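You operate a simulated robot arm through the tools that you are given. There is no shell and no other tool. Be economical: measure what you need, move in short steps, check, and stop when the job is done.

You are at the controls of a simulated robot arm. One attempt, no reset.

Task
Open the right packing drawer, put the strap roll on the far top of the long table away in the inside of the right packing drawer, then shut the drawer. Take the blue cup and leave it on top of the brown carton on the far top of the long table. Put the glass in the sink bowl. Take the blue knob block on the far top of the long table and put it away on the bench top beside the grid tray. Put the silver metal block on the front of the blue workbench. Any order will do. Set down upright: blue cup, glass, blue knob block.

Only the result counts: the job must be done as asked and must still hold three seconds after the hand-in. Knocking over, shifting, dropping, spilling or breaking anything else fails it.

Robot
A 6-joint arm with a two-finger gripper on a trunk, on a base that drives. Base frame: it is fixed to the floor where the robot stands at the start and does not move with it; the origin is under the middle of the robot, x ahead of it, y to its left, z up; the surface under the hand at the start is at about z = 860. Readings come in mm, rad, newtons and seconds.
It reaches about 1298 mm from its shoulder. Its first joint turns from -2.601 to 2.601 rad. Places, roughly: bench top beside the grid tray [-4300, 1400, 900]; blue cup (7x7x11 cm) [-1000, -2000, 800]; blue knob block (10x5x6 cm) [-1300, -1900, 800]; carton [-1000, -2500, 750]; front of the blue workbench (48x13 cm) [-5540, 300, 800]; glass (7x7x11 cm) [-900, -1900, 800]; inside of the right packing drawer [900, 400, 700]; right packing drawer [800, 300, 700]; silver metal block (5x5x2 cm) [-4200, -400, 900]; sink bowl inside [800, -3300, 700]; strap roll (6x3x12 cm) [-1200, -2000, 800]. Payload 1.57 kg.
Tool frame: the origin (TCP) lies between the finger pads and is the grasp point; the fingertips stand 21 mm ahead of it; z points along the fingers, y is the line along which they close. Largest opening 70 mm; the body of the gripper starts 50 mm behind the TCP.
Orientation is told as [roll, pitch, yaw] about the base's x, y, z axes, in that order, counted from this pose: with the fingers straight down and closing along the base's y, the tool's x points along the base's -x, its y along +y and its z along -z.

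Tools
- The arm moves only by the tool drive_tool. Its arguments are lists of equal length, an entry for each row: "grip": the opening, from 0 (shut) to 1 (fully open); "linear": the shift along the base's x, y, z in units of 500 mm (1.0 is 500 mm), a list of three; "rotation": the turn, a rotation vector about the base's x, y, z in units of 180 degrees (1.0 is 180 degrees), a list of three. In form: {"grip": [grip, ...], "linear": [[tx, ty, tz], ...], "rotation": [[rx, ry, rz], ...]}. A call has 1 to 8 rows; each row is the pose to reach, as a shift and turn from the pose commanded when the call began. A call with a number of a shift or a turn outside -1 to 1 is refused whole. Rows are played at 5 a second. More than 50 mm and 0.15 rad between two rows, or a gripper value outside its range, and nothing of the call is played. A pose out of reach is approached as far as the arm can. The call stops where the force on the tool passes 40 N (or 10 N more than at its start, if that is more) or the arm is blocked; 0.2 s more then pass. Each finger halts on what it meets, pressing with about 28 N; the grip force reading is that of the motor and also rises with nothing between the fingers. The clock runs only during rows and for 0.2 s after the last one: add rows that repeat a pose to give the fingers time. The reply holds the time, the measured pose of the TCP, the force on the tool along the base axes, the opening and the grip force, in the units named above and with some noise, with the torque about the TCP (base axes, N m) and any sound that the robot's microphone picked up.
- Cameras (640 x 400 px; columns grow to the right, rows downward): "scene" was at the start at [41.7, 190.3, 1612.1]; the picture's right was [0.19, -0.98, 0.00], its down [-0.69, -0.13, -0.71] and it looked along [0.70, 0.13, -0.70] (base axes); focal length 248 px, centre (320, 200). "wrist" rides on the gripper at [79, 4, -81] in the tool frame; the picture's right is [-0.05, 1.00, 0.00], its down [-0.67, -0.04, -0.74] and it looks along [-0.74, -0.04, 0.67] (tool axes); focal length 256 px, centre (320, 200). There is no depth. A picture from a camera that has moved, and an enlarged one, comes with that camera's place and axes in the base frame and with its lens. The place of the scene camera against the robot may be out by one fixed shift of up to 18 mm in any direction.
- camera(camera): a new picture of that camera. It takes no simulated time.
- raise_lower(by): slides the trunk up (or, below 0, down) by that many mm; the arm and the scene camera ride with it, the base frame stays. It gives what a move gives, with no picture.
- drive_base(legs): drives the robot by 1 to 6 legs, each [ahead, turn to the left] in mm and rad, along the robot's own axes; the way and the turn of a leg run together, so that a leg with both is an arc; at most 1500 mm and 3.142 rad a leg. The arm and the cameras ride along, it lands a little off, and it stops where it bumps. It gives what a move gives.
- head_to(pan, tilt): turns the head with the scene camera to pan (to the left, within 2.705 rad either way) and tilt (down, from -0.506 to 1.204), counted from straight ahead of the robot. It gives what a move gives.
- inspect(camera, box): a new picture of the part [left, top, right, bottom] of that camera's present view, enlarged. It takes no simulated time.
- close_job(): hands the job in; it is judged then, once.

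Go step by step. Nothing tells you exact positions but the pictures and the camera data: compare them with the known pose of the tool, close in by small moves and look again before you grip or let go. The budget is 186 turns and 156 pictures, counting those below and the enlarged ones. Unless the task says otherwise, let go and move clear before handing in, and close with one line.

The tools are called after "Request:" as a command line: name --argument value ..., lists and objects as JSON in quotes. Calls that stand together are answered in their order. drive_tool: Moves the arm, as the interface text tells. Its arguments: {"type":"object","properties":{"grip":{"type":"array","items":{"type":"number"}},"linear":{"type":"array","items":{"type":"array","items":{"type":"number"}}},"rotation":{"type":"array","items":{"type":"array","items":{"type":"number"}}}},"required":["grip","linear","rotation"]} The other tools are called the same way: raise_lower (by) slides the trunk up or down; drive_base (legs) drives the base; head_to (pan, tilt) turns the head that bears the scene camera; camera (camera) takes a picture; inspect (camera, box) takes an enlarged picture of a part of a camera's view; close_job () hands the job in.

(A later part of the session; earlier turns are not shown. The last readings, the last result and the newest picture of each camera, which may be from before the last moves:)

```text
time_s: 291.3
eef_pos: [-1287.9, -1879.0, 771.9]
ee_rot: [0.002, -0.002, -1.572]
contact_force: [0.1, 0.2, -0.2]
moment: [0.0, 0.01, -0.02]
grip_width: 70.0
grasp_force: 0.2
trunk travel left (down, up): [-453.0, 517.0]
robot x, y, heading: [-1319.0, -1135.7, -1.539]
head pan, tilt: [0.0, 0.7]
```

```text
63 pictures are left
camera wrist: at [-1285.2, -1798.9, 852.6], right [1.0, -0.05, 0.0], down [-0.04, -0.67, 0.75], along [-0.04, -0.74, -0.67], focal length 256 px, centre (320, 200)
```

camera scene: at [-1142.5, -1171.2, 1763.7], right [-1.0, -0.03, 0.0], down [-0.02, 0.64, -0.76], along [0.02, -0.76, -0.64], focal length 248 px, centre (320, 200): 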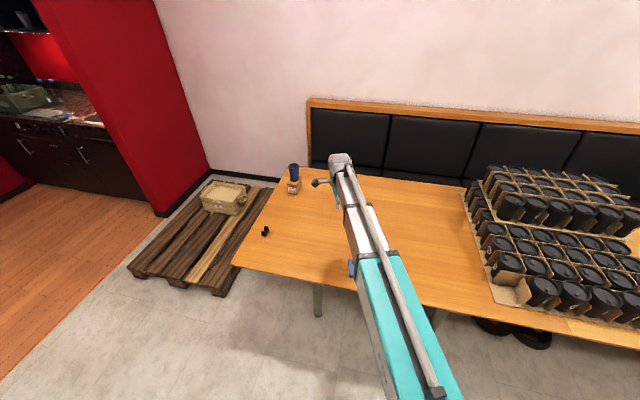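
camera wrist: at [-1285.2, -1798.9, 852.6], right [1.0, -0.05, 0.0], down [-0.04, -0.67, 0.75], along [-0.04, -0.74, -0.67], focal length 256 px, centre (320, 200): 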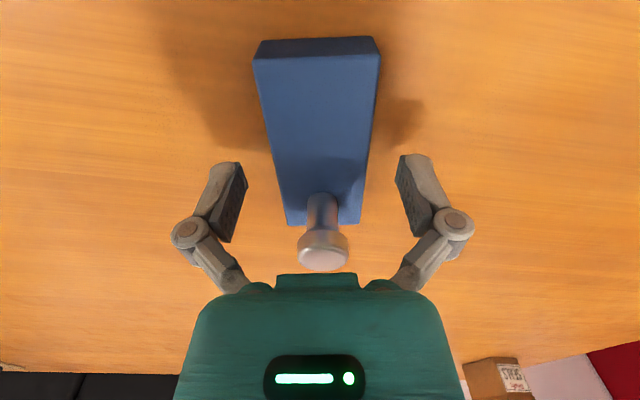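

Request:
raise_lower --by -10

Request:
raise_lower --by -4

Request:
raise_lower --by -2

```text
time_s: 291.9
eef_pos: [-1288.1, -1878.8, 762.3]
ee_rot: [0.003, -0.001, -1.573]
contact_force: [1.0, 0.3, 0.0]
moment: [-0.01, -0.01, 0.0]
grip_width: 70.1
grasp_force: 0.0
trunk travel left (down, up): [-443.0, 527.0]
robot x, y, heading: [-1322.5, -1131.5, -1.544]
head pan, tilt: [0.0, 0.7]
```

```text
time_s: 292.4
eef_pos: [-1288.7, -1877.4, 758.2]
ee_rot: [0.002, -0.001, -1.572]
contact_force: [-0.2, 0.7, 0.2]
moment: [-0.01, 0.0, -0.01]
grip_width: 69.9
grasp_force: 0.2
trunk travel left (down, up): [-439.0, 531.0]
robot x, y, heading: [-1318.9, -1135.6, -1.541]
head pan, tilt: [0.0, 0.7]
```

```text
time_s: 293.0
eef_pos: [-1287.9, -1878.6, 755.5]
ee_rot: [0.002, -0.001, -1.573]
contact_force: [1.2, -0.3, 0.4]
moment: [-0.02, 0.06, 0.0]
grip_width: 70.2
grasp_force: 0.1
trunk travel left (down, up): [-437.0, 533.0]
robot x, y, heading: [-1321.8, -1133.3, -1.54]
head pan, tilt: [0.0, 0.7]
```

Request:
drive_tool --grip '[0.8, 0.6, 0.3, 0, 0]' --linear '[[0, 0, 0], [0, 0, 0], [0, 0, 0], [0, 0, 0], [0, 0, 0]]' --rotation '[[0, 0, 0], [0, 0, 0], [0, 0, 0], [0, 0, 0], [0, 0, 0]]'

Request:
raise_lower --by 60

Request:
camera --camera "wrist"

```text
time_s: 294.1
eef_pos: [-1289.1, -1877.5, 758.6]
ee_rot: [0.0, -0.006, -1.573]
contact_force: [-2.5, -2.2, 39.7]
moment: [0.34, -0.11, -0.03]
grip_width: 43.3
grasp_force: 28.8
trunk travel left (down, up): [-437.0, 533.0]
robot x, y, heading: [-1319.0, -1135.0, -1.542]
head pan, tilt: [0.0, 0.7]
stopped in row 5: the force on the tool passed its limit at 41 N (the readings are from after the stop); the commanded pose is now the measured one
```

```text
time_s: 295.1
eef_pos: [-1289.2, -1877.8, 814.4]
ee_rot: [0.0, -0.001, -1.573]
contact_force: [-1.1, -0.6, -1.1]
moment: [0.02, 0.0, -0.02]
grip_width: 43.2
grasp_force: 27.8
trunk travel left (down, up): [-497.0, 473.0]
robot x, y, heading: [-1321.9, -1135.5, -1.547]
head pan, tilt: [0.0, 0.7]
```

```text
62 pictures are left
camera wrist: at [-1285.4, -1799.6, 896.4], right [1.0, -0.06, 0.0], down [-0.04, -0.66, 0.75], along [-0.04, -0.75, -0.67], focal length 256 px, centre (320, 200)
```

wrist: 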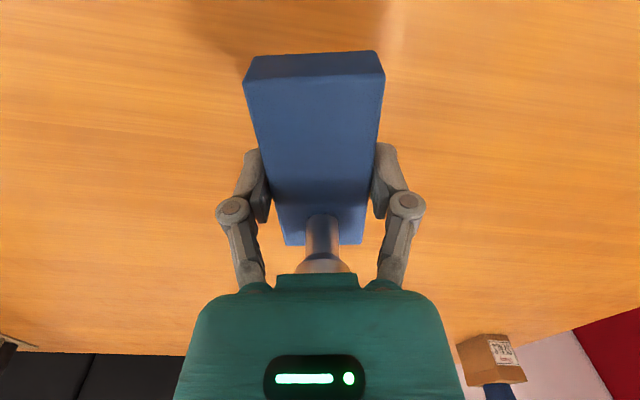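

Block held (43 mm). I raise and drive toward the middle of the room near the cart and grid-tray bench, then look.

Request:
raise_lower --by 330

Request:
drive_base --legs '[[0, -2.26], [1500, 0], [800, 0]]'

Request:
head_to --pan 0.1 --tilt 0.4

Request:
camera --camera "scene"

```text
time_s: 298.3
eef_pos: [-1288.3, -1877.8, 1145.5]
ee_rot: [0.0, -0.002, -1.572]
contact_force: [-0.8, 0.7, -1.4]
moment: [0.01, 0.0, 0.01]
grip_width: 43.1
grasp_force: 27.9
trunk travel left (down, up): [-827.0, 143.0]
robot x, y, heading: [-1318.0, -1136.7, -1.542]
head pan, tilt: [0.0, 0.7]
```

```text
time_s: 320.5
eef_pos: [-3651.5, 845.7, 1145.8]
ee_rot: [0.001, 0.0, 2.402]
contact_force: [0.2, 0.1, -0.9]
moment: [0.01, -0.03, -0.01]
grip_width: 43.4
grasp_force: 27.5
trunk travel left (down, up): [-827.0, 143.0]
robot x, y, heading: [-3078.7, 367.4, 2.438]
head pan, tilt: [0.0, 0.7]
```

```text
time_s: 321.3
eef_pos: [-3651.6, 845.0, 1145.5]
ee_rot: [0.002, -0.001, 2.401]
contact_force: [-0.9, -0.2, -0.2]
moment: [-0.06, -0.03, 0.03]
grip_width: 43.2
grasp_force: 27.8
trunk travel left (down, up): [-827.0, 143.0]
robot x, y, heading: [-3079.2, 365.6, 2.431]
head pan, tilt: [0.099, 0.4]
```

```text
61 pictures are left
camera scene: at [-3226.3, 260.1, 1836.7], right [0.57, 0.82, 0.0], down [0.32, -0.22, -0.92], along [-0.76, 0.52, -0.39], focal length 248 px, centre (320, 200)
```

scene: 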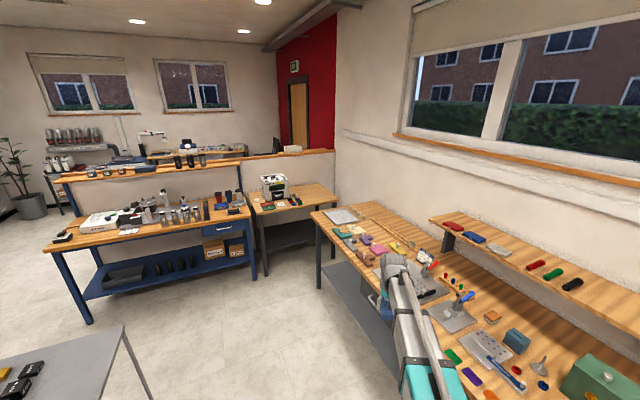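

I zoom in on the right bench to find the grid tray and the free spot beside it.

Request:
inspect --camera "scene" --box '[310, 195, 470, 295]'

Request:
inspect --camera "scene" --box '[420, 250, 640, 388]'

Request:
camera --camera "wrist"

```text
4.00 times, centred on (390, 245) of scene
camera zoom: at [-3226.3, 260.1, 1836.7], right [0.57, 0.82, 0.0], down [0.32, -0.22, -0.92], along [-0.76, 0.52, -0.39], focal length 994 px, centre (40, 20)
```

zoom: 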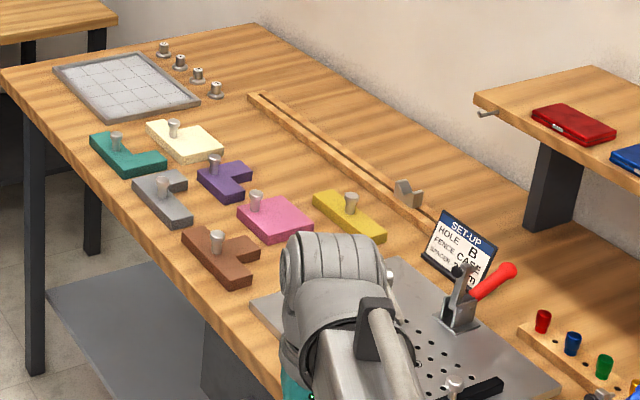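

```text
2.90 times, centred on (530, 319) of scene
camera zoom: at [-3226.3, 260.1, 1836.7], right [0.57, 0.82, 0.0], down [0.32, -0.22, -0.92], along [-0.76, 0.52, -0.39], focal length 720 px, centre (-289, -145)
```

zoom: 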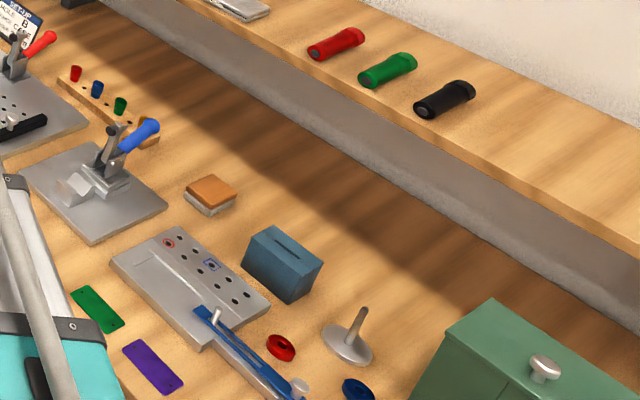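

```text
58 pictures are left
camera wrist: at [-3596.4, 787.8, 1226.5], right [-0.71, -0.7, 0.0], down [-0.47, 0.47, 0.75], along [-0.52, 0.53, -0.67], focal length 256 px, centre (320, 200)
```

wrist: 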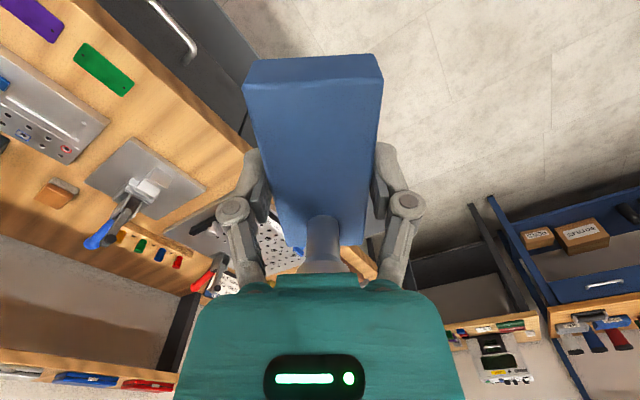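

The grid tray sits at the bench's far end (≈-4690,1490), with coloured knob pieces beside it; a free patch lies around (-4285,1530) between purple, pink, yellow and the fence. I drive up facing the bench there.

Request:
drive_base --legs '[[0, 0.42], [1150, 0], [0, -1.25]]'

Request:
head_to --pan 0.0 --tilt 0.75

Request:
camera --camera "scene"

Request:
camera --camera "wrist"

```text
time_s: 334.9
eef_pos: [-4179.0, 1424.8, 1145.5]
ee_rot: [-0.001, 0.0, 1.54]
contact_force: [0.8, -0.1, -0.2]
moment: [0.01, 0.0, 0.01]
grip_width: 43.1
grasp_force: 28.4
trunk travel left (down, up): [-827.0, 143.0]
robot x, y, heading: [-4205.6, 680.5, 1.575]
head pan, tilt: [0.099, 0.4]
```

```text
time_s: 335.7
eef_pos: [-4179.0, 1426.0, 1145.6]
ee_rot: [0.0, -0.003, 1.542]
contact_force: [0.8, -0.6, -0.6]
moment: [0.01, -0.01, -0.02]
grip_width: 43.3
grasp_force: 27.9
trunk travel left (down, up): [-827.0, 143.0]
robot x, y, heading: [-4207.5, 680.7, 1.582]
head pan, tilt: [0.0, 0.75]
```

```text
57 pictures are left
camera scene: at [-4370.6, 716.1, 1805.8], right [1.0, 0.01, 0.0], down [0.01, -0.68, -0.73], along [-0.01, 0.73, -0.68], focal length 248 px, centre (320, 200)
```

scene: 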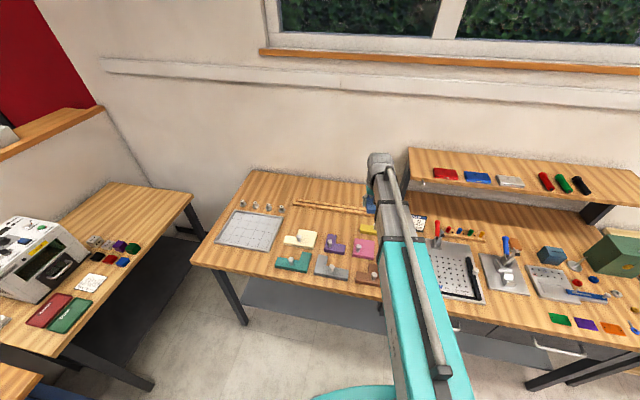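

```text
56 pictures are left
camera wrist: at [-4186.4, 1345.8, 1226.4], right [-1.0, 0.08, 0.0], down [0.06, 0.66, 0.75], along [0.06, 0.74, -0.67], focal length 256 px, centre (320, 200)
```

wrist: 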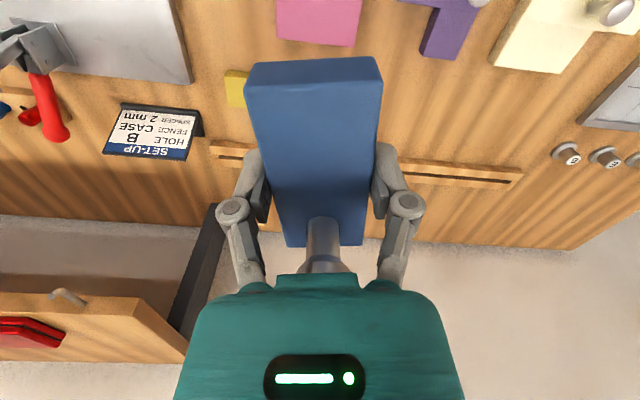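

Request:
inspect --camera "scene" --box '[200, 180, 400, 305]'

```text
3.20 times, centred on (300, 242) of scene
camera zoom: at [-4370.6, 716.1, 1805.8], right [1.0, 0.01, 0.0], down [0.01, -0.68, -0.73], along [-0.01, 0.73, -0.68], focal length 795 px, centre (384, 64)
```

zoom: 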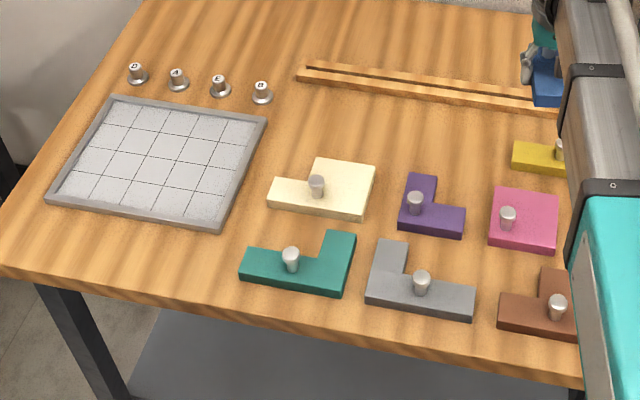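

Clear view: between the back edges of the cream/purple pieces (y≈1480–1500) and the fence (y≈1630) there's a ~146 mm band. I'll set the block there, parallel to the bench, centred about (-4298,1542). I rotate the wrist and move over.

Request:
drive_tool --grip '[0, 0, 0, 0, 0, 0, 0, 0]' --linear '[[-0.02, 0.02, 0], [-0.05, 0.05, 0], [-0.08, 0.08, 0], [-0.11, 0.11, 0], [-0.14, 0.14, 0], [-0.17, 0.17, 0], [-0.2, 0.2, 0], [-0.238, 0.232, 0]]' --rotation '[[0, 0, -0.045], [0, 0, -0.09], [0, 0, -0.135], [0, 0, -0.18], [0, 0, -0.225], [0, 0, -0.27], [0, 0, -0.315], [0, 0, -0.36]]'

Request:
drive_tool --grip '[0, 0, 0, 0, 0]' --linear '[[0, 0, 0], [0, 0, 0], [0, 0, 0], [0, 0, 0], [0, 0, 0]]' --rotation '[[0, 0, -0.037], [0, 0, -0.074], [0, 0, -0.111], [0, 0, -0.148], [0, 0, -0.185]]'

Request:
raise_lower --by -100

Request:
camera --camera "wrist"

Request:
inspect --camera "scene" --box '[240, 130, 440, 255]'

```text
time_s: 337.5
eef_pos: [-4300.2, 1542.0, 1145.7]
ee_rot: [0.001, -0.004, 0.407]
contact_force: [-0.1, -0.6, -1.0]
moment: [0.04, -0.01, -0.01]
grip_width: 43.2
grasp_force: 27.9
trunk travel left (down, up): [-827.0, 143.0]
robot x, y, heading: [-4204.4, 679.7, 1.583]
head pan, tilt: [0.0, 0.75]
```

```text
time_s: 338.7
eef_pos: [-4297.5, 1541.4, 1145.4]
ee_rot: [-0.001, -0.004, -0.174]
contact_force: [-1.0, -0.1, -0.4]
moment: [0.01, 0.0, -0.03]
grip_width: 43.0
grasp_force: 27.8
trunk travel left (down, up): [-827.0, 143.0]
robot x, y, heading: [-4209.4, 681.9, 1.579]
head pan, tilt: [0.0, 0.75]
```

```text
time_s: 340.0
eef_pos: [-4296.4, 1542.3, 1046.6]
ee_rot: [0.0, -0.004, -0.17]
contact_force: [0.1, 0.8, -1.0]
moment: [-0.03, 0.01, 0.04]
grip_width: 43.3
grasp_force: 27.7
trunk travel left (down, up): [-727.0, 243.0]
robot x, y, heading: [-4204.0, 681.1, 1.578]
head pan, tilt: [0.0, 0.75]
```

```text
54 pictures are left
camera wrist: at [-4376.5, 1559.0, 1126.4], right [0.22, 0.97, 0.0], down [0.65, -0.15, 0.75], along [0.73, -0.17, -0.67], focal length 256 px, centre (320, 200)
```

wrist: 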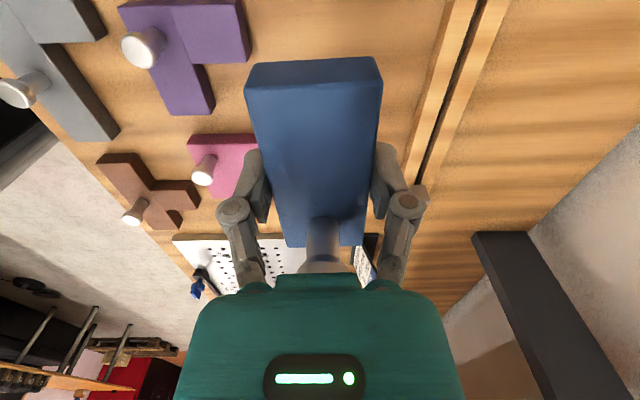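

```text
3.20 times, centred on (340, 192) of scene
camera zoom: at [-4371.6, 716.0, 1705.6], right [1.0, 0.01, 0.0], down [0.01, -0.68, -0.73], along [-0.01, 0.73, -0.68], focal length 795 px, centre (256, 224)
```

zoom: 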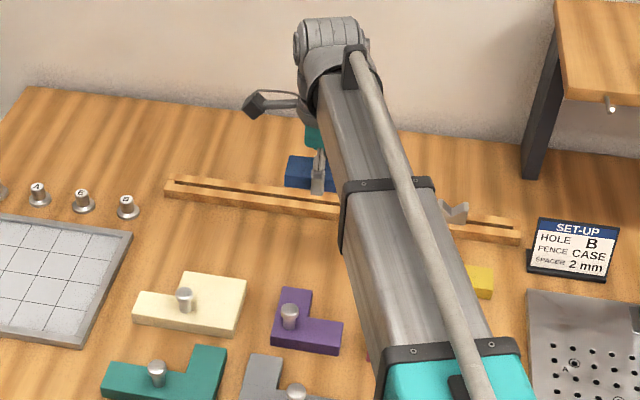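

Margins check out on both sides (purple edge y≈1478, fence y≈1640). I lower in stages.

Request:
raise_lower --by -105

Request:
camera --camera "wrist"

Request:
inspect --camera "scene" --box '[260, 120, 400, 208]'

```text
time_s: 341.4
eef_pos: [-4297.1, 1541.6, 940.1]
ee_rot: [0.001, -0.004, -0.17]
contact_force: [-0.8, 0.0, -1.0]
moment: [0.0, 0.0, 0.02]
grip_width: 43.5
grasp_force: 28.4
trunk travel left (down, up): [-622.0, 348.0]
robot x, y, heading: [-4206.8, 686.0, 1.583]
head pan, tilt: [0.0, 0.75]
```

```text
52 pictures are left
camera wrist: at [-4376.5, 1559.0, 1021.4], right [0.22, 0.97, 0.0], down [0.65, -0.15, 0.75], along [0.73, -0.17, -0.67], focal length 256 px, centre (320, 200)
```

wrist: 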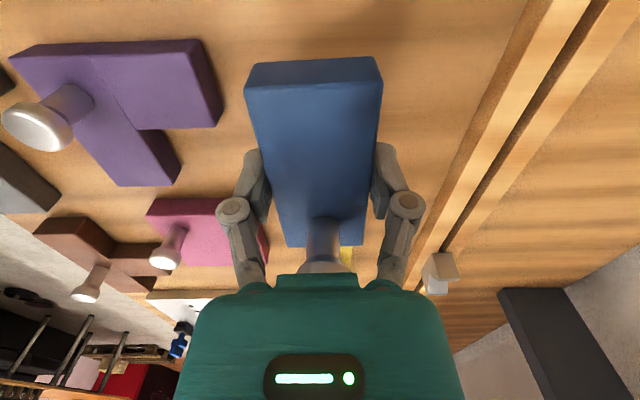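

```text
4.55 times, centred on (330, 164) of scene
camera zoom: at [-4371.6, 716.0, 1600.6], right [1.0, 0.01, 0.0], down [0.01, -0.68, -0.73], along [-0.01, 0.73, -0.68], focal length 1129 px, centre (274, 364)
```

zoom: 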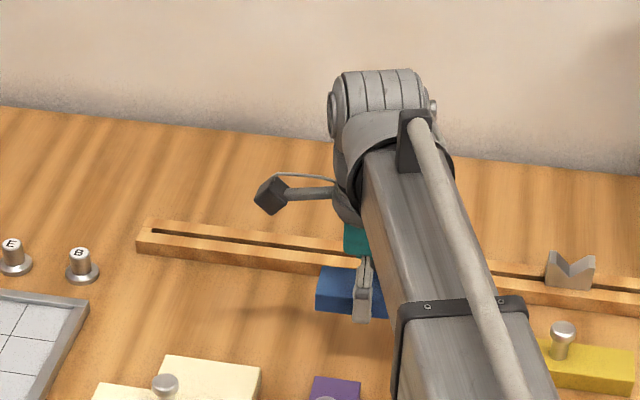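

Request:
raise_lower --by -36

Request:
raise_lower --by -7

Request:
raise_lower --by -5

Request:
raise_lower --by -4

```text
time_s: 342.2
eef_pos: [-4297.5, 1541.6, 904.5]
ee_rot: [0.0, -0.004, -0.17]
contact_force: [-0.6, -0.4, -1.1]
moment: [0.0, 0.02, 0.02]
grip_width: 43.1
grasp_force: 28.2
trunk travel left (down, up): [-586.0, 384.0]
robot x, y, heading: [-4206.9, 683.6, 1.58]
head pan, tilt: [0.0, 0.75]
```

```text
time_s: 342.8
eef_pos: [-4298.0, 1541.8, 898.7]
ee_rot: [0.0, -0.004, -0.172]
contact_force: [0.7, -1.0, -1.3]
moment: [-0.01, 0.02, 0.01]
grip_width: 43.2
grasp_force: 28.3
trunk travel left (down, up): [-579.0, 391.0]
robot x, y, heading: [-4207.8, 682.8, 1.579]
head pan, tilt: [0.0, 0.75]
```

```text
time_s: 343.3
eef_pos: [-4297.2, 1541.9, 892.4]
ee_rot: [0.0, -0.004, -0.17]
contact_force: [0.3, 0.6, -0.5]
moment: [-0.01, 0.0, 0.04]
grip_width: 43.1
grasp_force: 27.8
trunk travel left (down, up): [-574.0, 396.0]
robot x, y, heading: [-4204.6, 682.6, 1.578]
head pan, tilt: [0.0, 0.75]
```

```text
time_s: 343.8
eef_pos: [-4298.4, 1541.9, 888.2]
ee_rot: [0.001, -0.003, -0.171]
contact_force: [-0.5, -0.3, -0.6]
moment: [-0.03, -0.02, -0.01]
grip_width: 43.2
grasp_force: 28.6
trunk travel left (down, up): [-570.0, 400.0]
robot x, y, heading: [-4204.1, 682.3, 1.58]
head pan, tilt: [0.0, 0.75]
```

Request:
raise_lower --by -4

Request:
raise_lower --by -4

Request:
raise_lower --by -3

Request:
camera --camera "wrist"

```text
time_s: 344.4
eef_pos: [-4297.9, 1542.7, 883.3]
ee_rot: [0.001, -0.005, -0.172]
contact_force: [-0.6, 0.6, 0.2]
moment: [-0.01, -0.01, 0.0]
grip_width: 43.3
grasp_force: 28.3
trunk travel left (down, up): [-566.0, 404.0]
robot x, y, heading: [-4206.9, 681.3, 1.581]
head pan, tilt: [0.0, 0.75]
```

```text
time_s: 344.9
eef_pos: [-4298.3, 1542.5, 879.4]
ee_rot: [0.0, -0.004, -0.172]
contact_force: [0.0, 0.9, -0.9]
moment: [0.0, 0.01, 0.02]
grip_width: 43.6
grasp_force: 28.3
trunk travel left (down, up): [-562.0, 408.0]
robot x, y, heading: [-4208.8, 681.6, 1.574]
head pan, tilt: [0.0, 0.75]
```

```text
time_s: 345.4
eef_pos: [-4296.8, 1542.4, 878.6]
ee_rot: [-0.001, -0.003, -0.171]
contact_force: [-0.8, 2.3, 7.9]
moment: [-0.09, -0.42, 0.09]
grip_width: 43.2
grasp_force: 27.8
trunk travel left (down, up): [-559.0, 411.0]
robot x, y, heading: [-4210.2, 681.1, 1.578]
head pan, tilt: [0.0, 0.75]
```

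```text
50 pictures are left
camera wrist: at [-4376.5, 1558.7, 959.0], right [0.22, 0.97, 0.0], down [0.65, -0.15, 0.75], along [0.73, -0.17, -0.67], focal length 256 px, centre (320, 200)
```

wrist: 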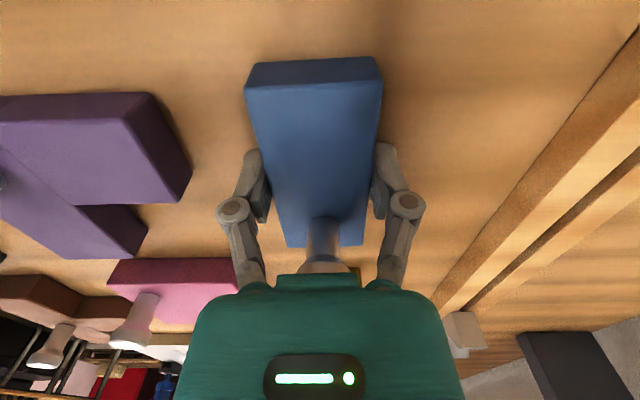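

Contact on the bench. I open just enough and rise.

Request:
drive_tool --grip '[0.68, 0.75, 0.78, 0.78]' --linear '[[0, 0, 0], [0, 0, 0], [0, 0, 0], [0, 0, 0]]' --rotation '[[0, 0, 0], [0, 0, 0], [0, 0, 0], [0, 0, 0]]'

Request:
raise_lower --by 40

Request:
raise_lower --by 210

Request:
camera --camera "wrist"

```text
time_s: 346.4
eef_pos: [-4297.6, 1541.3, 877.3]
ee_rot: [0.001, -0.002, -0.171]
contact_force: [0.2, -0.2, -0.5]
moment: [0.01, 0.01, -0.01]
grip_width: 54.6
grasp_force: 0.1
trunk travel left (down, up): [-559.0, 411.0]
robot x, y, heading: [-4206.4, 680.7, 1.579]
head pan, tilt: [0.0, 0.75]
```

```text
time_s: 347.2
eef_pos: [-4297.4, 1542.8, 916.3]
ee_rot: [0.0, -0.004, -0.17]
contact_force: [-0.7, -0.2, -0.6]
moment: [0.0, -0.01, 0.0]
grip_width: 54.9
grasp_force: 0.1
trunk travel left (down, up): [-599.0, 371.0]
robot x, y, heading: [-4204.3, 678.5, 1.58]
head pan, tilt: [0.0, 0.75]
```

```text
time_s: 349.5
eef_pos: [-4297.9, 1541.6, 1126.7]
ee_rot: [0.0, -0.004, -0.173]
contact_force: [0.8, -0.3, 0.4]
moment: [-0.03, -0.01, 0.01]
grip_width: 54.3
grasp_force: 0.0
trunk travel left (down, up): [-809.0, 161.0]
robot x, y, heading: [-4206.5, 683.1, 1.58]
head pan, tilt: [0.0, 0.75]
```

```text
49 pictures are left
camera wrist: at [-4376.5, 1559.1, 1208.3], right [0.22, 0.97, 0.0], down [0.65, -0.15, 0.75], along [0.73, -0.17, -0.67], focal length 256 px, centre (320, 200)
```

wrist: 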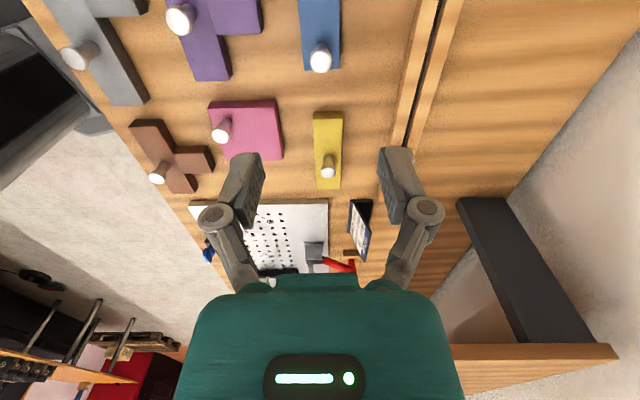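

The block stands neatly in line with the other pieces. Now the silver metal block: I retract the arm and turn round to the cart behind.

Request:
drive_tool --grip '[1, 1, 1, 1]' --linear '[[0.02, -0.08, 0], [0.04, -0.16, 0], [0.06, -0.24, 0], [0.08, -0.32, 0]]' --rotation '[[0, 0, 0], [0, 0, 0], [0, 0, 0], [0, 0, 0]]'

Request:
drive_base --legs '[[0, 3.1]]'

Request:
head_to --pan 0.0 --tilt 0.8

Request:
camera --camera "scene"

Request:
camera --camera "wrist"

```text
time_s: 350.5
eef_pos: [-4254.9, 1380.1, 1127.9]
ee_rot: [-0.001, -0.003, -0.172]
contact_force: [-0.5, 0.6, 0.3]
moment: [0.04, 0.05, -0.04]
grip_width: 69.7
grasp_force: 0.1
trunk travel left (down, up): [-809.0, 161.0]
robot x, y, heading: [-4208.4, 680.3, 1.58]
head pan, tilt: [0.0, 0.75]
```

```text
time_s: 361.1
eef_pos: [-4245.2, -15.7, 1127.0]
ee_rot: [0.001, -0.004, 2.845]
contact_force: [0.1, 0.3, 0.7]
moment: [0.01, -0.02, 0.03]
grip_width: 69.9
grasp_force: 0.1
trunk travel left (down, up): [-809.0, 161.0]
robot x, y, heading: [-4274.2, 697.6, -1.714]
head pan, tilt: [0.0, 0.75]
stopped in leg 1: the robot was blocked; the commanded pose is now the measured one
```

```text
time_s: 361.7
eef_pos: [-4244.8, -15.9, 1127.4]
ee_rot: [0.0, -0.003, 2.845]
contact_force: [0.4, 0.5, -0.1]
moment: [-0.05, -0.01, 0.02]
grip_width: 69.9
grasp_force: 0.1
trunk travel left (down, up): [-809.0, 161.0]
robot x, y, heading: [-4273.6, 694.5, -1.708]
head pan, tilt: [0.0, 0.799]
```

```text
48 pictures are left
camera scene: at [-4106.3, 632.7, 1783.6], right [-0.99, 0.14, 0.0], down [0.1, 0.71, -0.7], along [-0.1, -0.69, -0.72], focal length 248 px, centre (320, 200)
```

scene: 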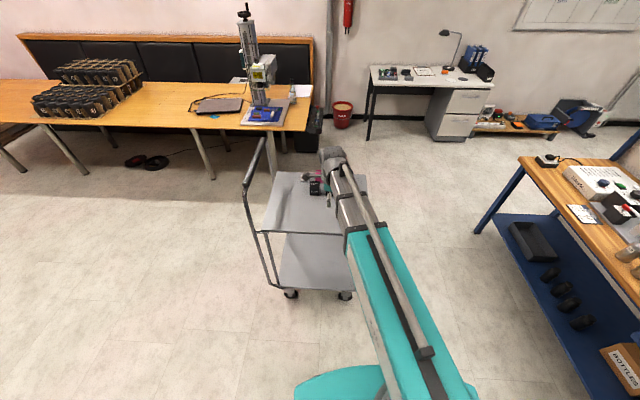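

```text
47 pictures are left
camera wrist: at [-4170.2, -43.1, 1208.4], right [-0.34, -0.94, 0.0], down [-0.62, 0.23, 0.75], along [-0.7, 0.26, -0.66], focal length 256 px, centre (320, 200)
```

wrist: 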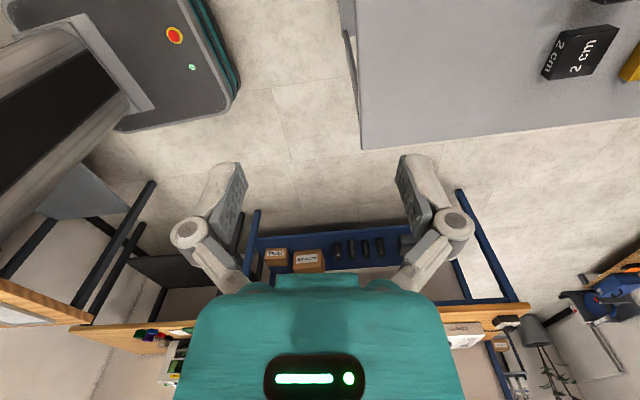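

The rear of the base stopped against something (likely the bench frame) but I'm facing the cart now. I drive forward 230 mm and look at the cart top.

Request:
drive_base --legs '[[230, 0]]'

Request:
camera --camera "wrist"

Request:
inspect --camera "scene" --box '[240, 150, 440, 275]'

```text
time_s: 363.7
eef_pos: [-4277.7, -250.6, 1127.1]
ee_rot: [0.0, -0.002, 2.843]
contact_force: [-0.6, 0.7, 0.4]
moment: [-0.04, 0.0, -0.03]
grip_width: 69.8
grasp_force: 0.1
trunk travel left (down, up): [-809.0, 161.0]
robot x, y, heading: [-4309.6, 458.0, -1.714]
head pan, tilt: [0.0, 0.799]
```

```text
46 pictures are left
camera wrist: at [-4204.2, -277.9, 1208.2], right [-0.34, -0.94, 0.0], down [-0.62, 0.23, 0.75], along [-0.7, 0.26, -0.66], focal length 256 px, centre (320, 200)
```

wrist: 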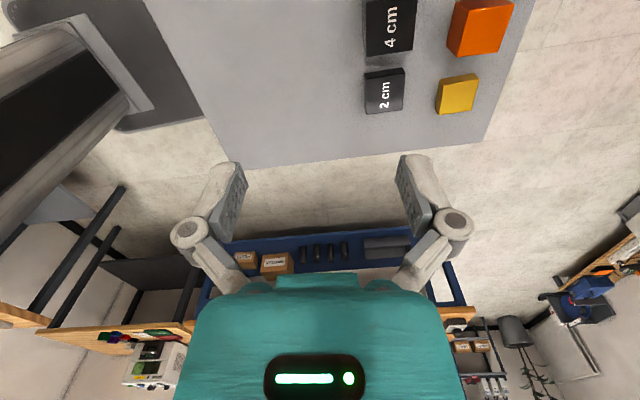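

```text
3.20 times, centred on (340, 212) of scene
camera zoom: at [-4140.2, 397.8, 1783.6], right [-0.99, 0.14, 0.0], down [0.1, 0.71, -0.7], along [-0.1, -0.69, -0.72], focal length 795 px, centre (256, 160)
```

zoom: 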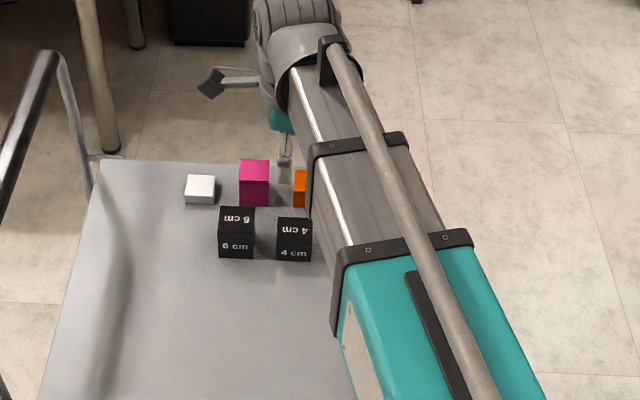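

The silver block is at ≈(-4170,-400) on the cart, next to a magenta cube. I hover above it for a closer look.

Request:
drive_tool --grip '[1, 1, 1, 1]' --linear '[[0.06, -0.075, 0], [0.12, -0.15, 0], [0.18, -0.22, 0], [0.23, -0.29, 0]]' --rotation '[[0, 0, 0], [0, 0, 0], [0, 0, 0], [0, 0, 0]]'

Request:
camera --camera "wrist"

```text
time_s: 364.7
eef_pos: [-4159.3, -395.4, 1127.1]
ee_rot: [-0.001, -0.003, 2.842]
contact_force: [-0.7, 0.0, 0.2]
moment: [-0.01, 0.0, -0.03]
grip_width: 69.9
grasp_force: 0.0
trunk travel left (down, up): [-809.0, 161.0]
robot x, y, heading: [-4308.1, 460.1, -1.716]
head pan, tilt: [0.0, 0.799]
```

```text
44 pictures are left
camera wrist: at [-4085.6, -423.1, 1207.8], right [-0.34, -0.94, 0.0], down [-0.62, 0.23, 0.75], along [-0.7, 0.26, -0.66], focal length 256 px, centre (320, 200)
```

wrist: 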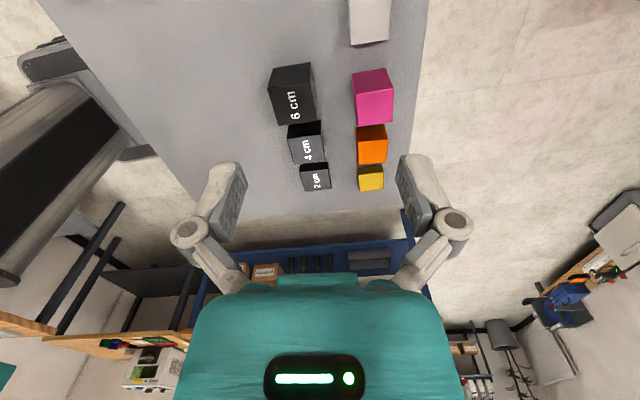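

Request:
drive_tool --grip '[1]' --linear '[[0.0, -0.09, 0]]' --rotation '[[0, 0, 0]]'

Request:
raise_lower --by -90

Request:
drive_tool --grip '[1]' --linear '[[0.08, 0, 0]]' --rotation '[[0, 0, 0]]'

Request:
camera --camera "wrist"

Request:
inspect --camera "scene" --box '[240, 130, 400, 230]'

```text
time_s: 365.1
eef_pos: [-4161.9, -440.2, 1127.0]
ee_rot: [0.0, -0.004, 2.845]
contact_force: [-0.6, -0.5, 0.0]
moment: [-0.02, 0.02, -0.01]
grip_width: 70.1
grasp_force: 0.1
trunk travel left (down, up): [-809.0, 161.0]
robot x, y, heading: [-4312.0, 460.5, -1.72]
head pan, tilt: [0.0, 0.799]
```

```text
time_s: 366.4
eef_pos: [-4160.8, -438.8, 1037.5]
ee_rot: [0.0, -0.003, 2.844]
contact_force: [0.4, -0.3, 0.2]
moment: [0.0, 0.02, -0.02]
grip_width: 70.1
grasp_force: 0.1
trunk travel left (down, up): [-719.0, 251.0]
robot x, y, heading: [-4308.4, 461.1, -1.716]
head pan, tilt: [0.0, 0.799]
```

```text
time_s: 366.8
eef_pos: [-4121.4, -439.6, 1038.1]
ee_rot: [-0.001, -0.004, 2.846]
contact_force: [0.5, -0.4, 0.2]
moment: [0.01, 0.02, 0.02]
grip_width: 70.0
grasp_force: 0.1
trunk travel left (down, up): [-719.0, 251.0]
robot x, y, heading: [-4306.7, 457.9, -1.714]
head pan, tilt: [0.0, 0.799]
```

```text
43 pictures are left
camera wrist: at [-4047.0, -468.3, 1118.3], right [-0.34, -0.94, 0.0], down [-0.62, 0.23, 0.75], along [-0.7, 0.26, -0.66], focal length 256 px, centre (320, 200)
```

wrist: 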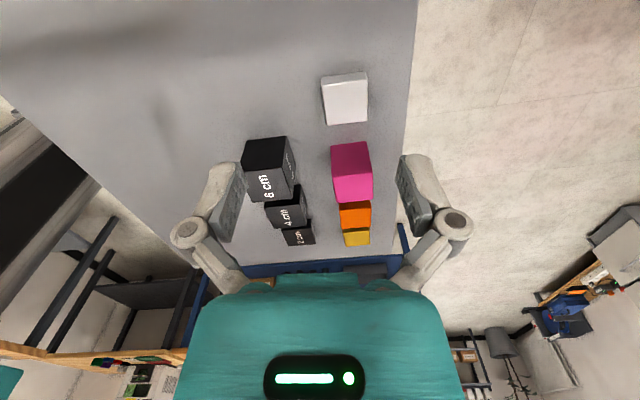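

```text
4.00 times, centred on (320, 180) of scene
camera zoom: at [-4140.4, 398.2, 1693.7], right [-0.99, 0.14, 0.0], down [0.1, 0.71, -0.7], along [-0.1, -0.69, -0.72], focal length 994 px, centre (320, 280)
```

zoom: 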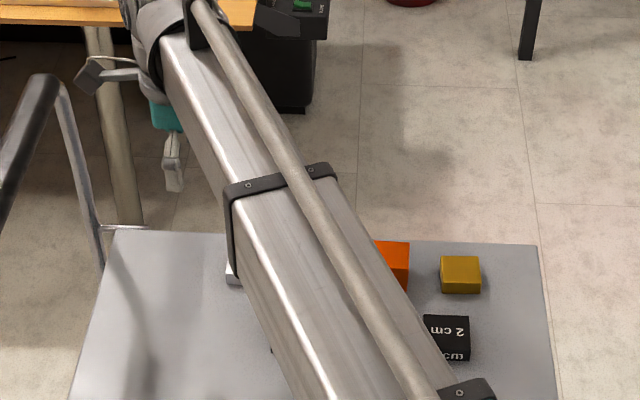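

Silver block: centre ≈(-4180,-448), top z≈860, rotated ~6° relative to the tool. I align and lower.

Request:
drive_tool --grip '[1, 1]' --linear '[[-0.07, -0.008, 0], [-0.118, -0.016, 0]]' --rotation '[[0, 0, 0.016], [0, 0, 0.032]]'

Request:
raise_lower --by -110

Request:
camera --camera "wrist"

```text
time_s: 367.4
eef_pos: [-4181.2, -448.7, 1037.7]
ee_rot: [-0.001, -0.003, 2.943]
contact_force: [0.2, 0.1, 0.1]
moment: [-0.02, -0.04, -0.02]
grip_width: 70.0
grasp_force: 0.2
trunk travel left (down, up): [-719.0, 251.0]
robot x, y, heading: [-4309.8, 458.4, -1.71]
head pan, tilt: [0.0, 0.799]
```

```text
time_s: 368.8
eef_pos: [-4183.2, -449.5, 927.4]
ee_rot: [0.0, -0.004, 2.943]
contact_force: [0.2, 0.3, 0.0]
moment: [-0.01, -0.01, 0.04]
grip_width: 70.0
grasp_force: 0.1
trunk travel left (down, up): [-609.0, 361.0]
robot x, y, heading: [-4310.1, 456.4, -1.712]
head pan, tilt: [0.0, 0.799]
```

```text
41 pictures are left
camera wrist: at [-4106.2, -468.9, 1008.4], right [-0.25, -0.97, 0.0], down [-0.64, 0.16, 0.75], along [-0.72, 0.18, -0.66], focal length 256 px, centre (320, 200)
```

wrist: 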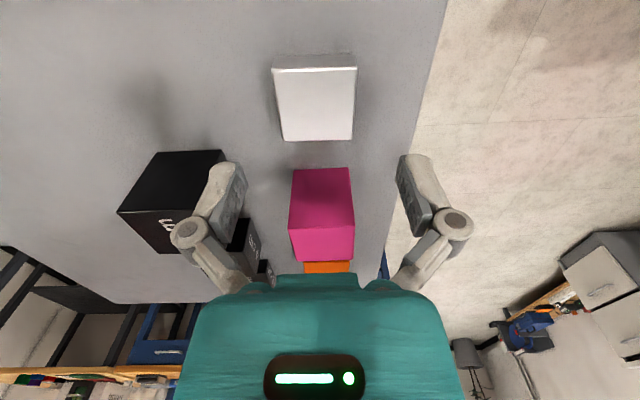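

Well centred. I narrow the opening slightly for neighbour clearance, lower and grip.

Request:
drive_tool --grip '[0.88, 0.88]' --linear '[[0.002, 0.002, 0], [0.002, 0.002, 0]]' --rotation '[[0, 0, 0], [0, 0, 0]]'

Request:
raise_lower --by -52

Request:
raise_lower --by -8

Request:
camera --camera "wrist"

```text
time_s: 369.4
eef_pos: [-4181.1, -448.5, 927.8]
ee_rot: [0.0, -0.003, 2.946]
contact_force: [0.6, -0.5, 0.3]
moment: [-0.04, -0.01, 0.04]
grip_width: 61.5
grasp_force: 0.1
trunk travel left (down, up): [-609.0, 361.0]
robot x, y, heading: [-4309.2, 458.9, -1.712]
head pan, tilt: [0.0, 0.799]
```

```text
time_s: 370.3
eef_pos: [-4181.4, -447.9, 875.3]
ee_rot: [0.002, -0.004, 2.944]
contact_force: [-0.2, 0.1, -0.3]
moment: [0.02, -0.01, 0.0]
grip_width: 61.7
grasp_force: 0.1
trunk travel left (down, up): [-557.0, 413.0]
robot x, y, heading: [-4309.4, 458.2, -1.715]
head pan, tilt: [0.0, 0.799]
```

```text
time_s: 370.9
eef_pos: [-4182.0, -447.2, 866.7]
ee_rot: [0.001, -0.003, 2.945]
contact_force: [0.3, 0.0, 0.2]
moment: [-0.01, -0.04, -0.01]
grip_width: 61.7
grasp_force: 0.0
trunk travel left (down, up): [-549.0, 421.0]
robot x, y, heading: [-4308.5, 460.6, -1.72]
head pan, tilt: [0.0, 0.799]
```

```text
40 pictures are left
camera wrist: at [-4105.0, -468.1, 948.4], right [-0.25, -0.97, 0.0], down [-0.64, 0.16, 0.75], along [-0.72, 0.18, -0.66], focal length 256 px, centre (320, 200)
```

wrist: 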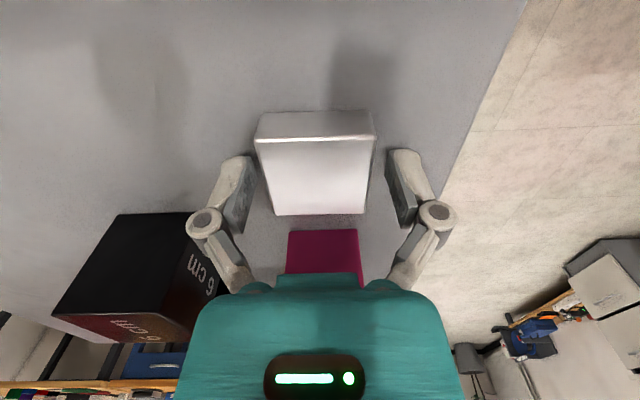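

Request:
raise_lower --by -3

Request:
drive_tool --grip '[0.6, 0.4, 0.2, 0, 0]' --linear '[[0, 0, 0], [0, 0, 0], [0, 0, 0], [0, 0, 0], [0, 0, 0]]' --rotation '[[0, 0, 0], [0, 0, 0], [0, 0, 0], [0, 0, 0], [0, 0, 0]]'

Request:
raise_lower --by 60

Request:
camera --camera "wrist"

```text
time_s: 371.4
eef_pos: [-4182.1, -448.6, 864.9]
ee_rot: [0.001, -0.004, 2.945]
contact_force: [0.0, 0.4, 0.2]
moment: [-0.02, 0.01, -0.01]
grip_width: 61.7
grasp_force: 0.1
trunk travel left (down, up): [-546.0, 424.0]
robot x, y, heading: [-4309.7, 461.1, -1.713]
head pan, tilt: [0.0, 0.799]
```

```text
time_s: 372.6
eef_pos: [-4179.8, -445.7, 867.0]
ee_rot: [0.003, -0.002, 2.945]
contact_force: [4.9, 6.7, 30.0]
moment: [0.74, -0.27, -0.02]
grip_width: 45.5
grasp_force: 28.1
trunk travel left (down, up): [-546.0, 424.0]
robot x, y, heading: [-4312.6, 461.1, -1.711]
head pan, tilt: [0.0, 0.799]
```

```text
time_s: 373.6
eef_pos: [-4181.5, -449.3, 924.5]
ee_rot: [0.001, -0.003, 2.945]
contact_force: [-1.2, -0.4, -0.8]
moment: [0.02, -0.01, -0.02]
grip_width: 45.2
grasp_force: 27.5
trunk travel left (down, up): [-606.0, 364.0]
robot x, y, heading: [-4306.4, 456.8, -1.714]
head pan, tilt: [0.0, 0.799]
```

```text
39 pictures are left
camera wrist: at [-4104.9, -468.3, 1005.2], right [-0.25, -0.97, 0.0], down [-0.64, 0.16, 0.75], along [-0.72, 0.19, -0.66], focal length 256 px, centre (320, 200)
```

wrist: 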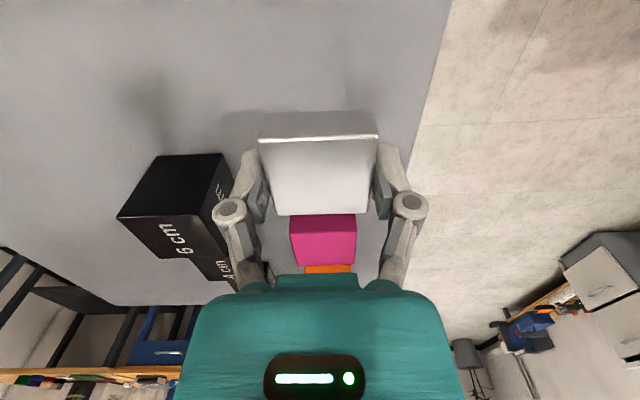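

Silver block held (45 mm). I raise, retract the arm, and turn toward the blue workbench.

Request:
raise_lower --by 220

Request:
drive_tool --grip '[0, 0, 0, 0, 0, 0, 0]' --linear '[[-0.065, 0.061, 0], [-0.13, 0.122, 0], [-0.195, 0.183, 0], [-0.26, 0.244, 0], [-0.325, 0.305, 0], [-0.39, 0.366, 0], [-0.45, 0.42, 0]]' --rotation '[[0, 0, 0], [0, 0, 0], [0, 0, 0], [0, 0, 0], [0, 0, 0], [0, 0, 0], [0, 0, 0]]'

Request:
drive_base --legs '[[0, -1.19]]'

Request:
head_to --pan 0.0 --tilt 0.6

Request:
camera --camera "scene"

```text
time_s: 375.9
eef_pos: [-4180.9, -447.5, 1144.7]
ee_rot: [0.0, -0.003, 2.945]
contact_force: [0.4, -0.4, -1.6]
moment: [-0.01, -0.02, -0.02]
grip_width: 45.3
grasp_force: 28.4
trunk travel left (down, up): [-826.0, 144.0]
robot x, y, heading: [-4312.0, 457.8, -1.715]
head pan, tilt: [0.0, 0.799]
```

```text
time_s: 377.6
eef_pos: [-4406.1, -239.9, 1144.9]
ee_rot: [0.0, -0.003, 2.943]
contact_force: [-0.3, 0.1, -1.0]
moment: [0.03, -0.02, 0.0]
grip_width: 45.4
grasp_force: 28.0
trunk travel left (down, up): [-826.0, 144.0]
robot x, y, heading: [-4311.8, 460.4, -1.716]
head pan, tilt: [0.0, 0.799]
```

```text
time_s: 382.2
eef_pos: [-4990.9, 268.6, 1143.7]
ee_rot: [0.0, -0.004, 1.785]
contact_force: [0.1, -0.3, -0.5]
moment: [-0.01, 0.01, 0.02]
grip_width: 45.4
grasp_force: 28.0
trunk travel left (down, up): [-826.0, 144.0]
robot x, y, heading: [-4302.9, 427.2, -2.864]
head pan, tilt: [0.0, 0.799]
```

```text
time_s: 383.0
eef_pos: [-4990.1, 267.6, 1144.3]
ee_rot: [0.0, -0.004, 1.786]
contact_force: [-0.2, -0.1, -0.7]
moment: [0.02, -0.03, -0.01]
grip_width: 45.3
grasp_force: 28.2
trunk travel left (down, up): [-826.0, 144.0]
robot x, y, heading: [-4303.7, 431.0, -2.868]
head pan, tilt: [0.0, 0.6]
```

```text
38 pictures are left
camera scene: at [-4293.4, 251.3, 1817.4], right [-0.27, 0.96, 0.0], down [0.54, 0.15, -0.82], along [-0.79, -0.22, -0.57], focal length 248 px, centre (320, 200)
```

scene: 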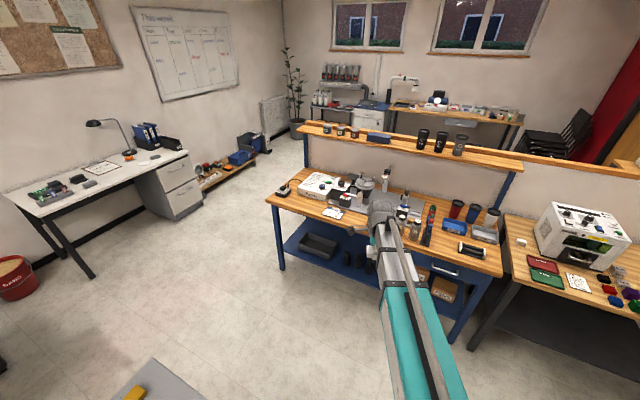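

Request:
drive_base --legs '[[420, 0]]'

Request:
head_to --pan 0.0 --tilt 0.8

Request:
camera --camera "scene"

Request:
inspect --camera "scene" --box '[220, 130, 460, 280]'

Request:
camera --camera "wrist"

```text
time_s: 386.0
eef_pos: [-5399.8, 156.9, 1144.8]
ee_rot: [0.0, -0.004, 1.782]
contact_force: [-0.4, -0.1, -1.7]
moment: [-0.01, -0.01, 0.01]
grip_width: 45.3
grasp_force: 28.5
trunk travel left (down, up): [-826.0, 144.0]
robot x, y, heading: [-4710.8, 316.1, -2.872]
head pan, tilt: [0.0, 0.6]
```

```text
time_s: 386.8
eef_pos: [-5399.6, 158.6, 1144.7]
ee_rot: [0.0, -0.005, 1.781]
contact_force: [1.3, 0.4, -0.9]
moment: [0.02, 0.01, -0.04]
grip_width: 45.4
grasp_force: 28.3
trunk travel left (down, up): [-826.0, 144.0]
robot x, y, heading: [-4708.1, 316.3, -2.876]
head pan, tilt: [0.0, 0.799]
```

```text
37 pictures are left
camera scene: at [-4694.7, 139.7, 1800.7], right [-0.26, 0.96, 0.0], down [0.69, 0.19, -0.7], along [-0.67, -0.18, -0.72], focal length 248 px, centre (320, 200)
```

scene: 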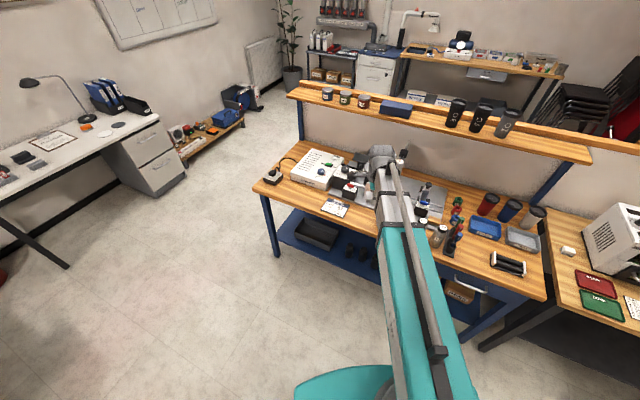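

```text
2.67 times, centred on (340, 205) of scene
camera zoom: at [-4694.7, 139.7, 1800.7], right [-0.26, 0.96, 0.0], down [0.69, 0.19, -0.7], along [-0.67, -0.18, -0.72], focal length 662 px, centre (267, 187)
```

zoom: 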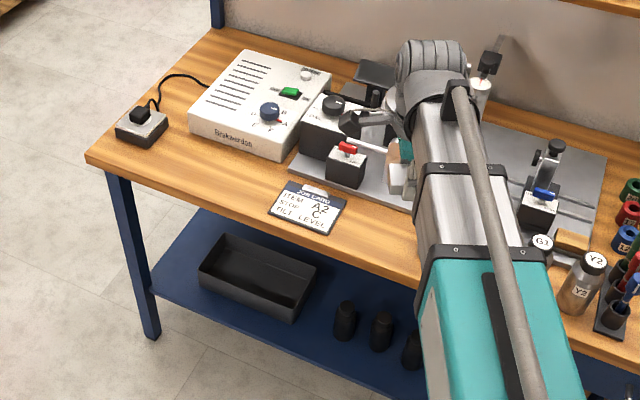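

```text
35 pictures are left
camera wrist: at [-5388.0, 78.8, 1225.3], right [-0.99, -0.16, 0.0], down [-0.1, 0.66, 0.75], along [-0.12, 0.74, -0.66], focal length 256 px, centre (320, 200)
```

wrist: 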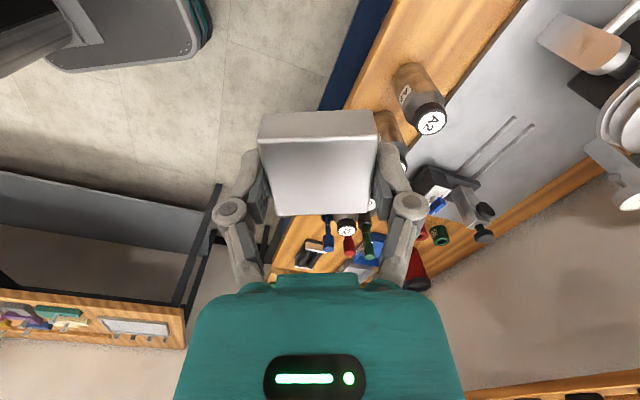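

The arm hides the middle of the front strip; bottles stand there too. I swing the arm left to see the free space.

Request:
drive_tool --grip '[0, 0, 0, 0, 0, 0]' --linear '[[0.022, -0.09, 0], [0.045, -0.18, 0], [0.067, -0.27, 0], [0.09, -0.36, 0], [0.11, -0.45, 0], [0.132, -0.54, 0]]' --rotation '[[0, 0, 0], [0, 0, 0], [0, 0, 0], [0, 0, 0], [0, 0, 0], [0, 0, 0]]'

Request:
inspect --camera "scene" --box '[280, 150, 520, 300]'

```text
time_s: 388.2
eef_pos: [-5333.7, -112.6, 1144.0]
ee_rot: [0.0, -0.003, 1.78]
contact_force: [0.1, -0.5, -1.5]
moment: [0.0, -0.01, 0.01]
grip_width: 45.4
grasp_force: 27.9
trunk travel left (down, up): [-826.0, 144.0]
robot x, y, heading: [-4707.9, 319.1, -2.872]
head pan, tilt: [0.0, 0.799]
```

```text
2.67 times, centred on (400, 225) of scene
camera zoom: at [-4694.5, 138.9, 1800.5], right [-0.26, 0.96, 0.0], down [0.69, 0.19, -0.7], along [-0.67, -0.18, -0.72], focal length 662 px, centre (107, 133)
```

zoom: 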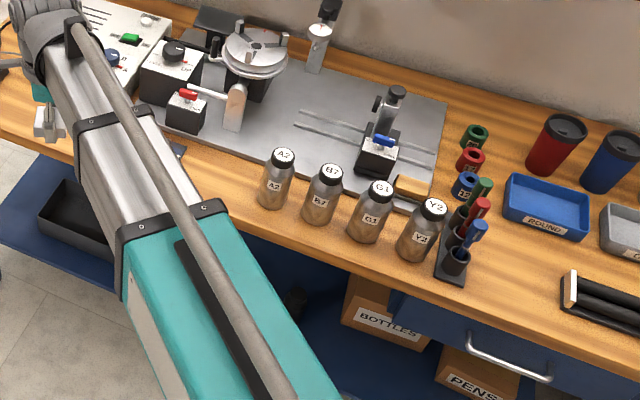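

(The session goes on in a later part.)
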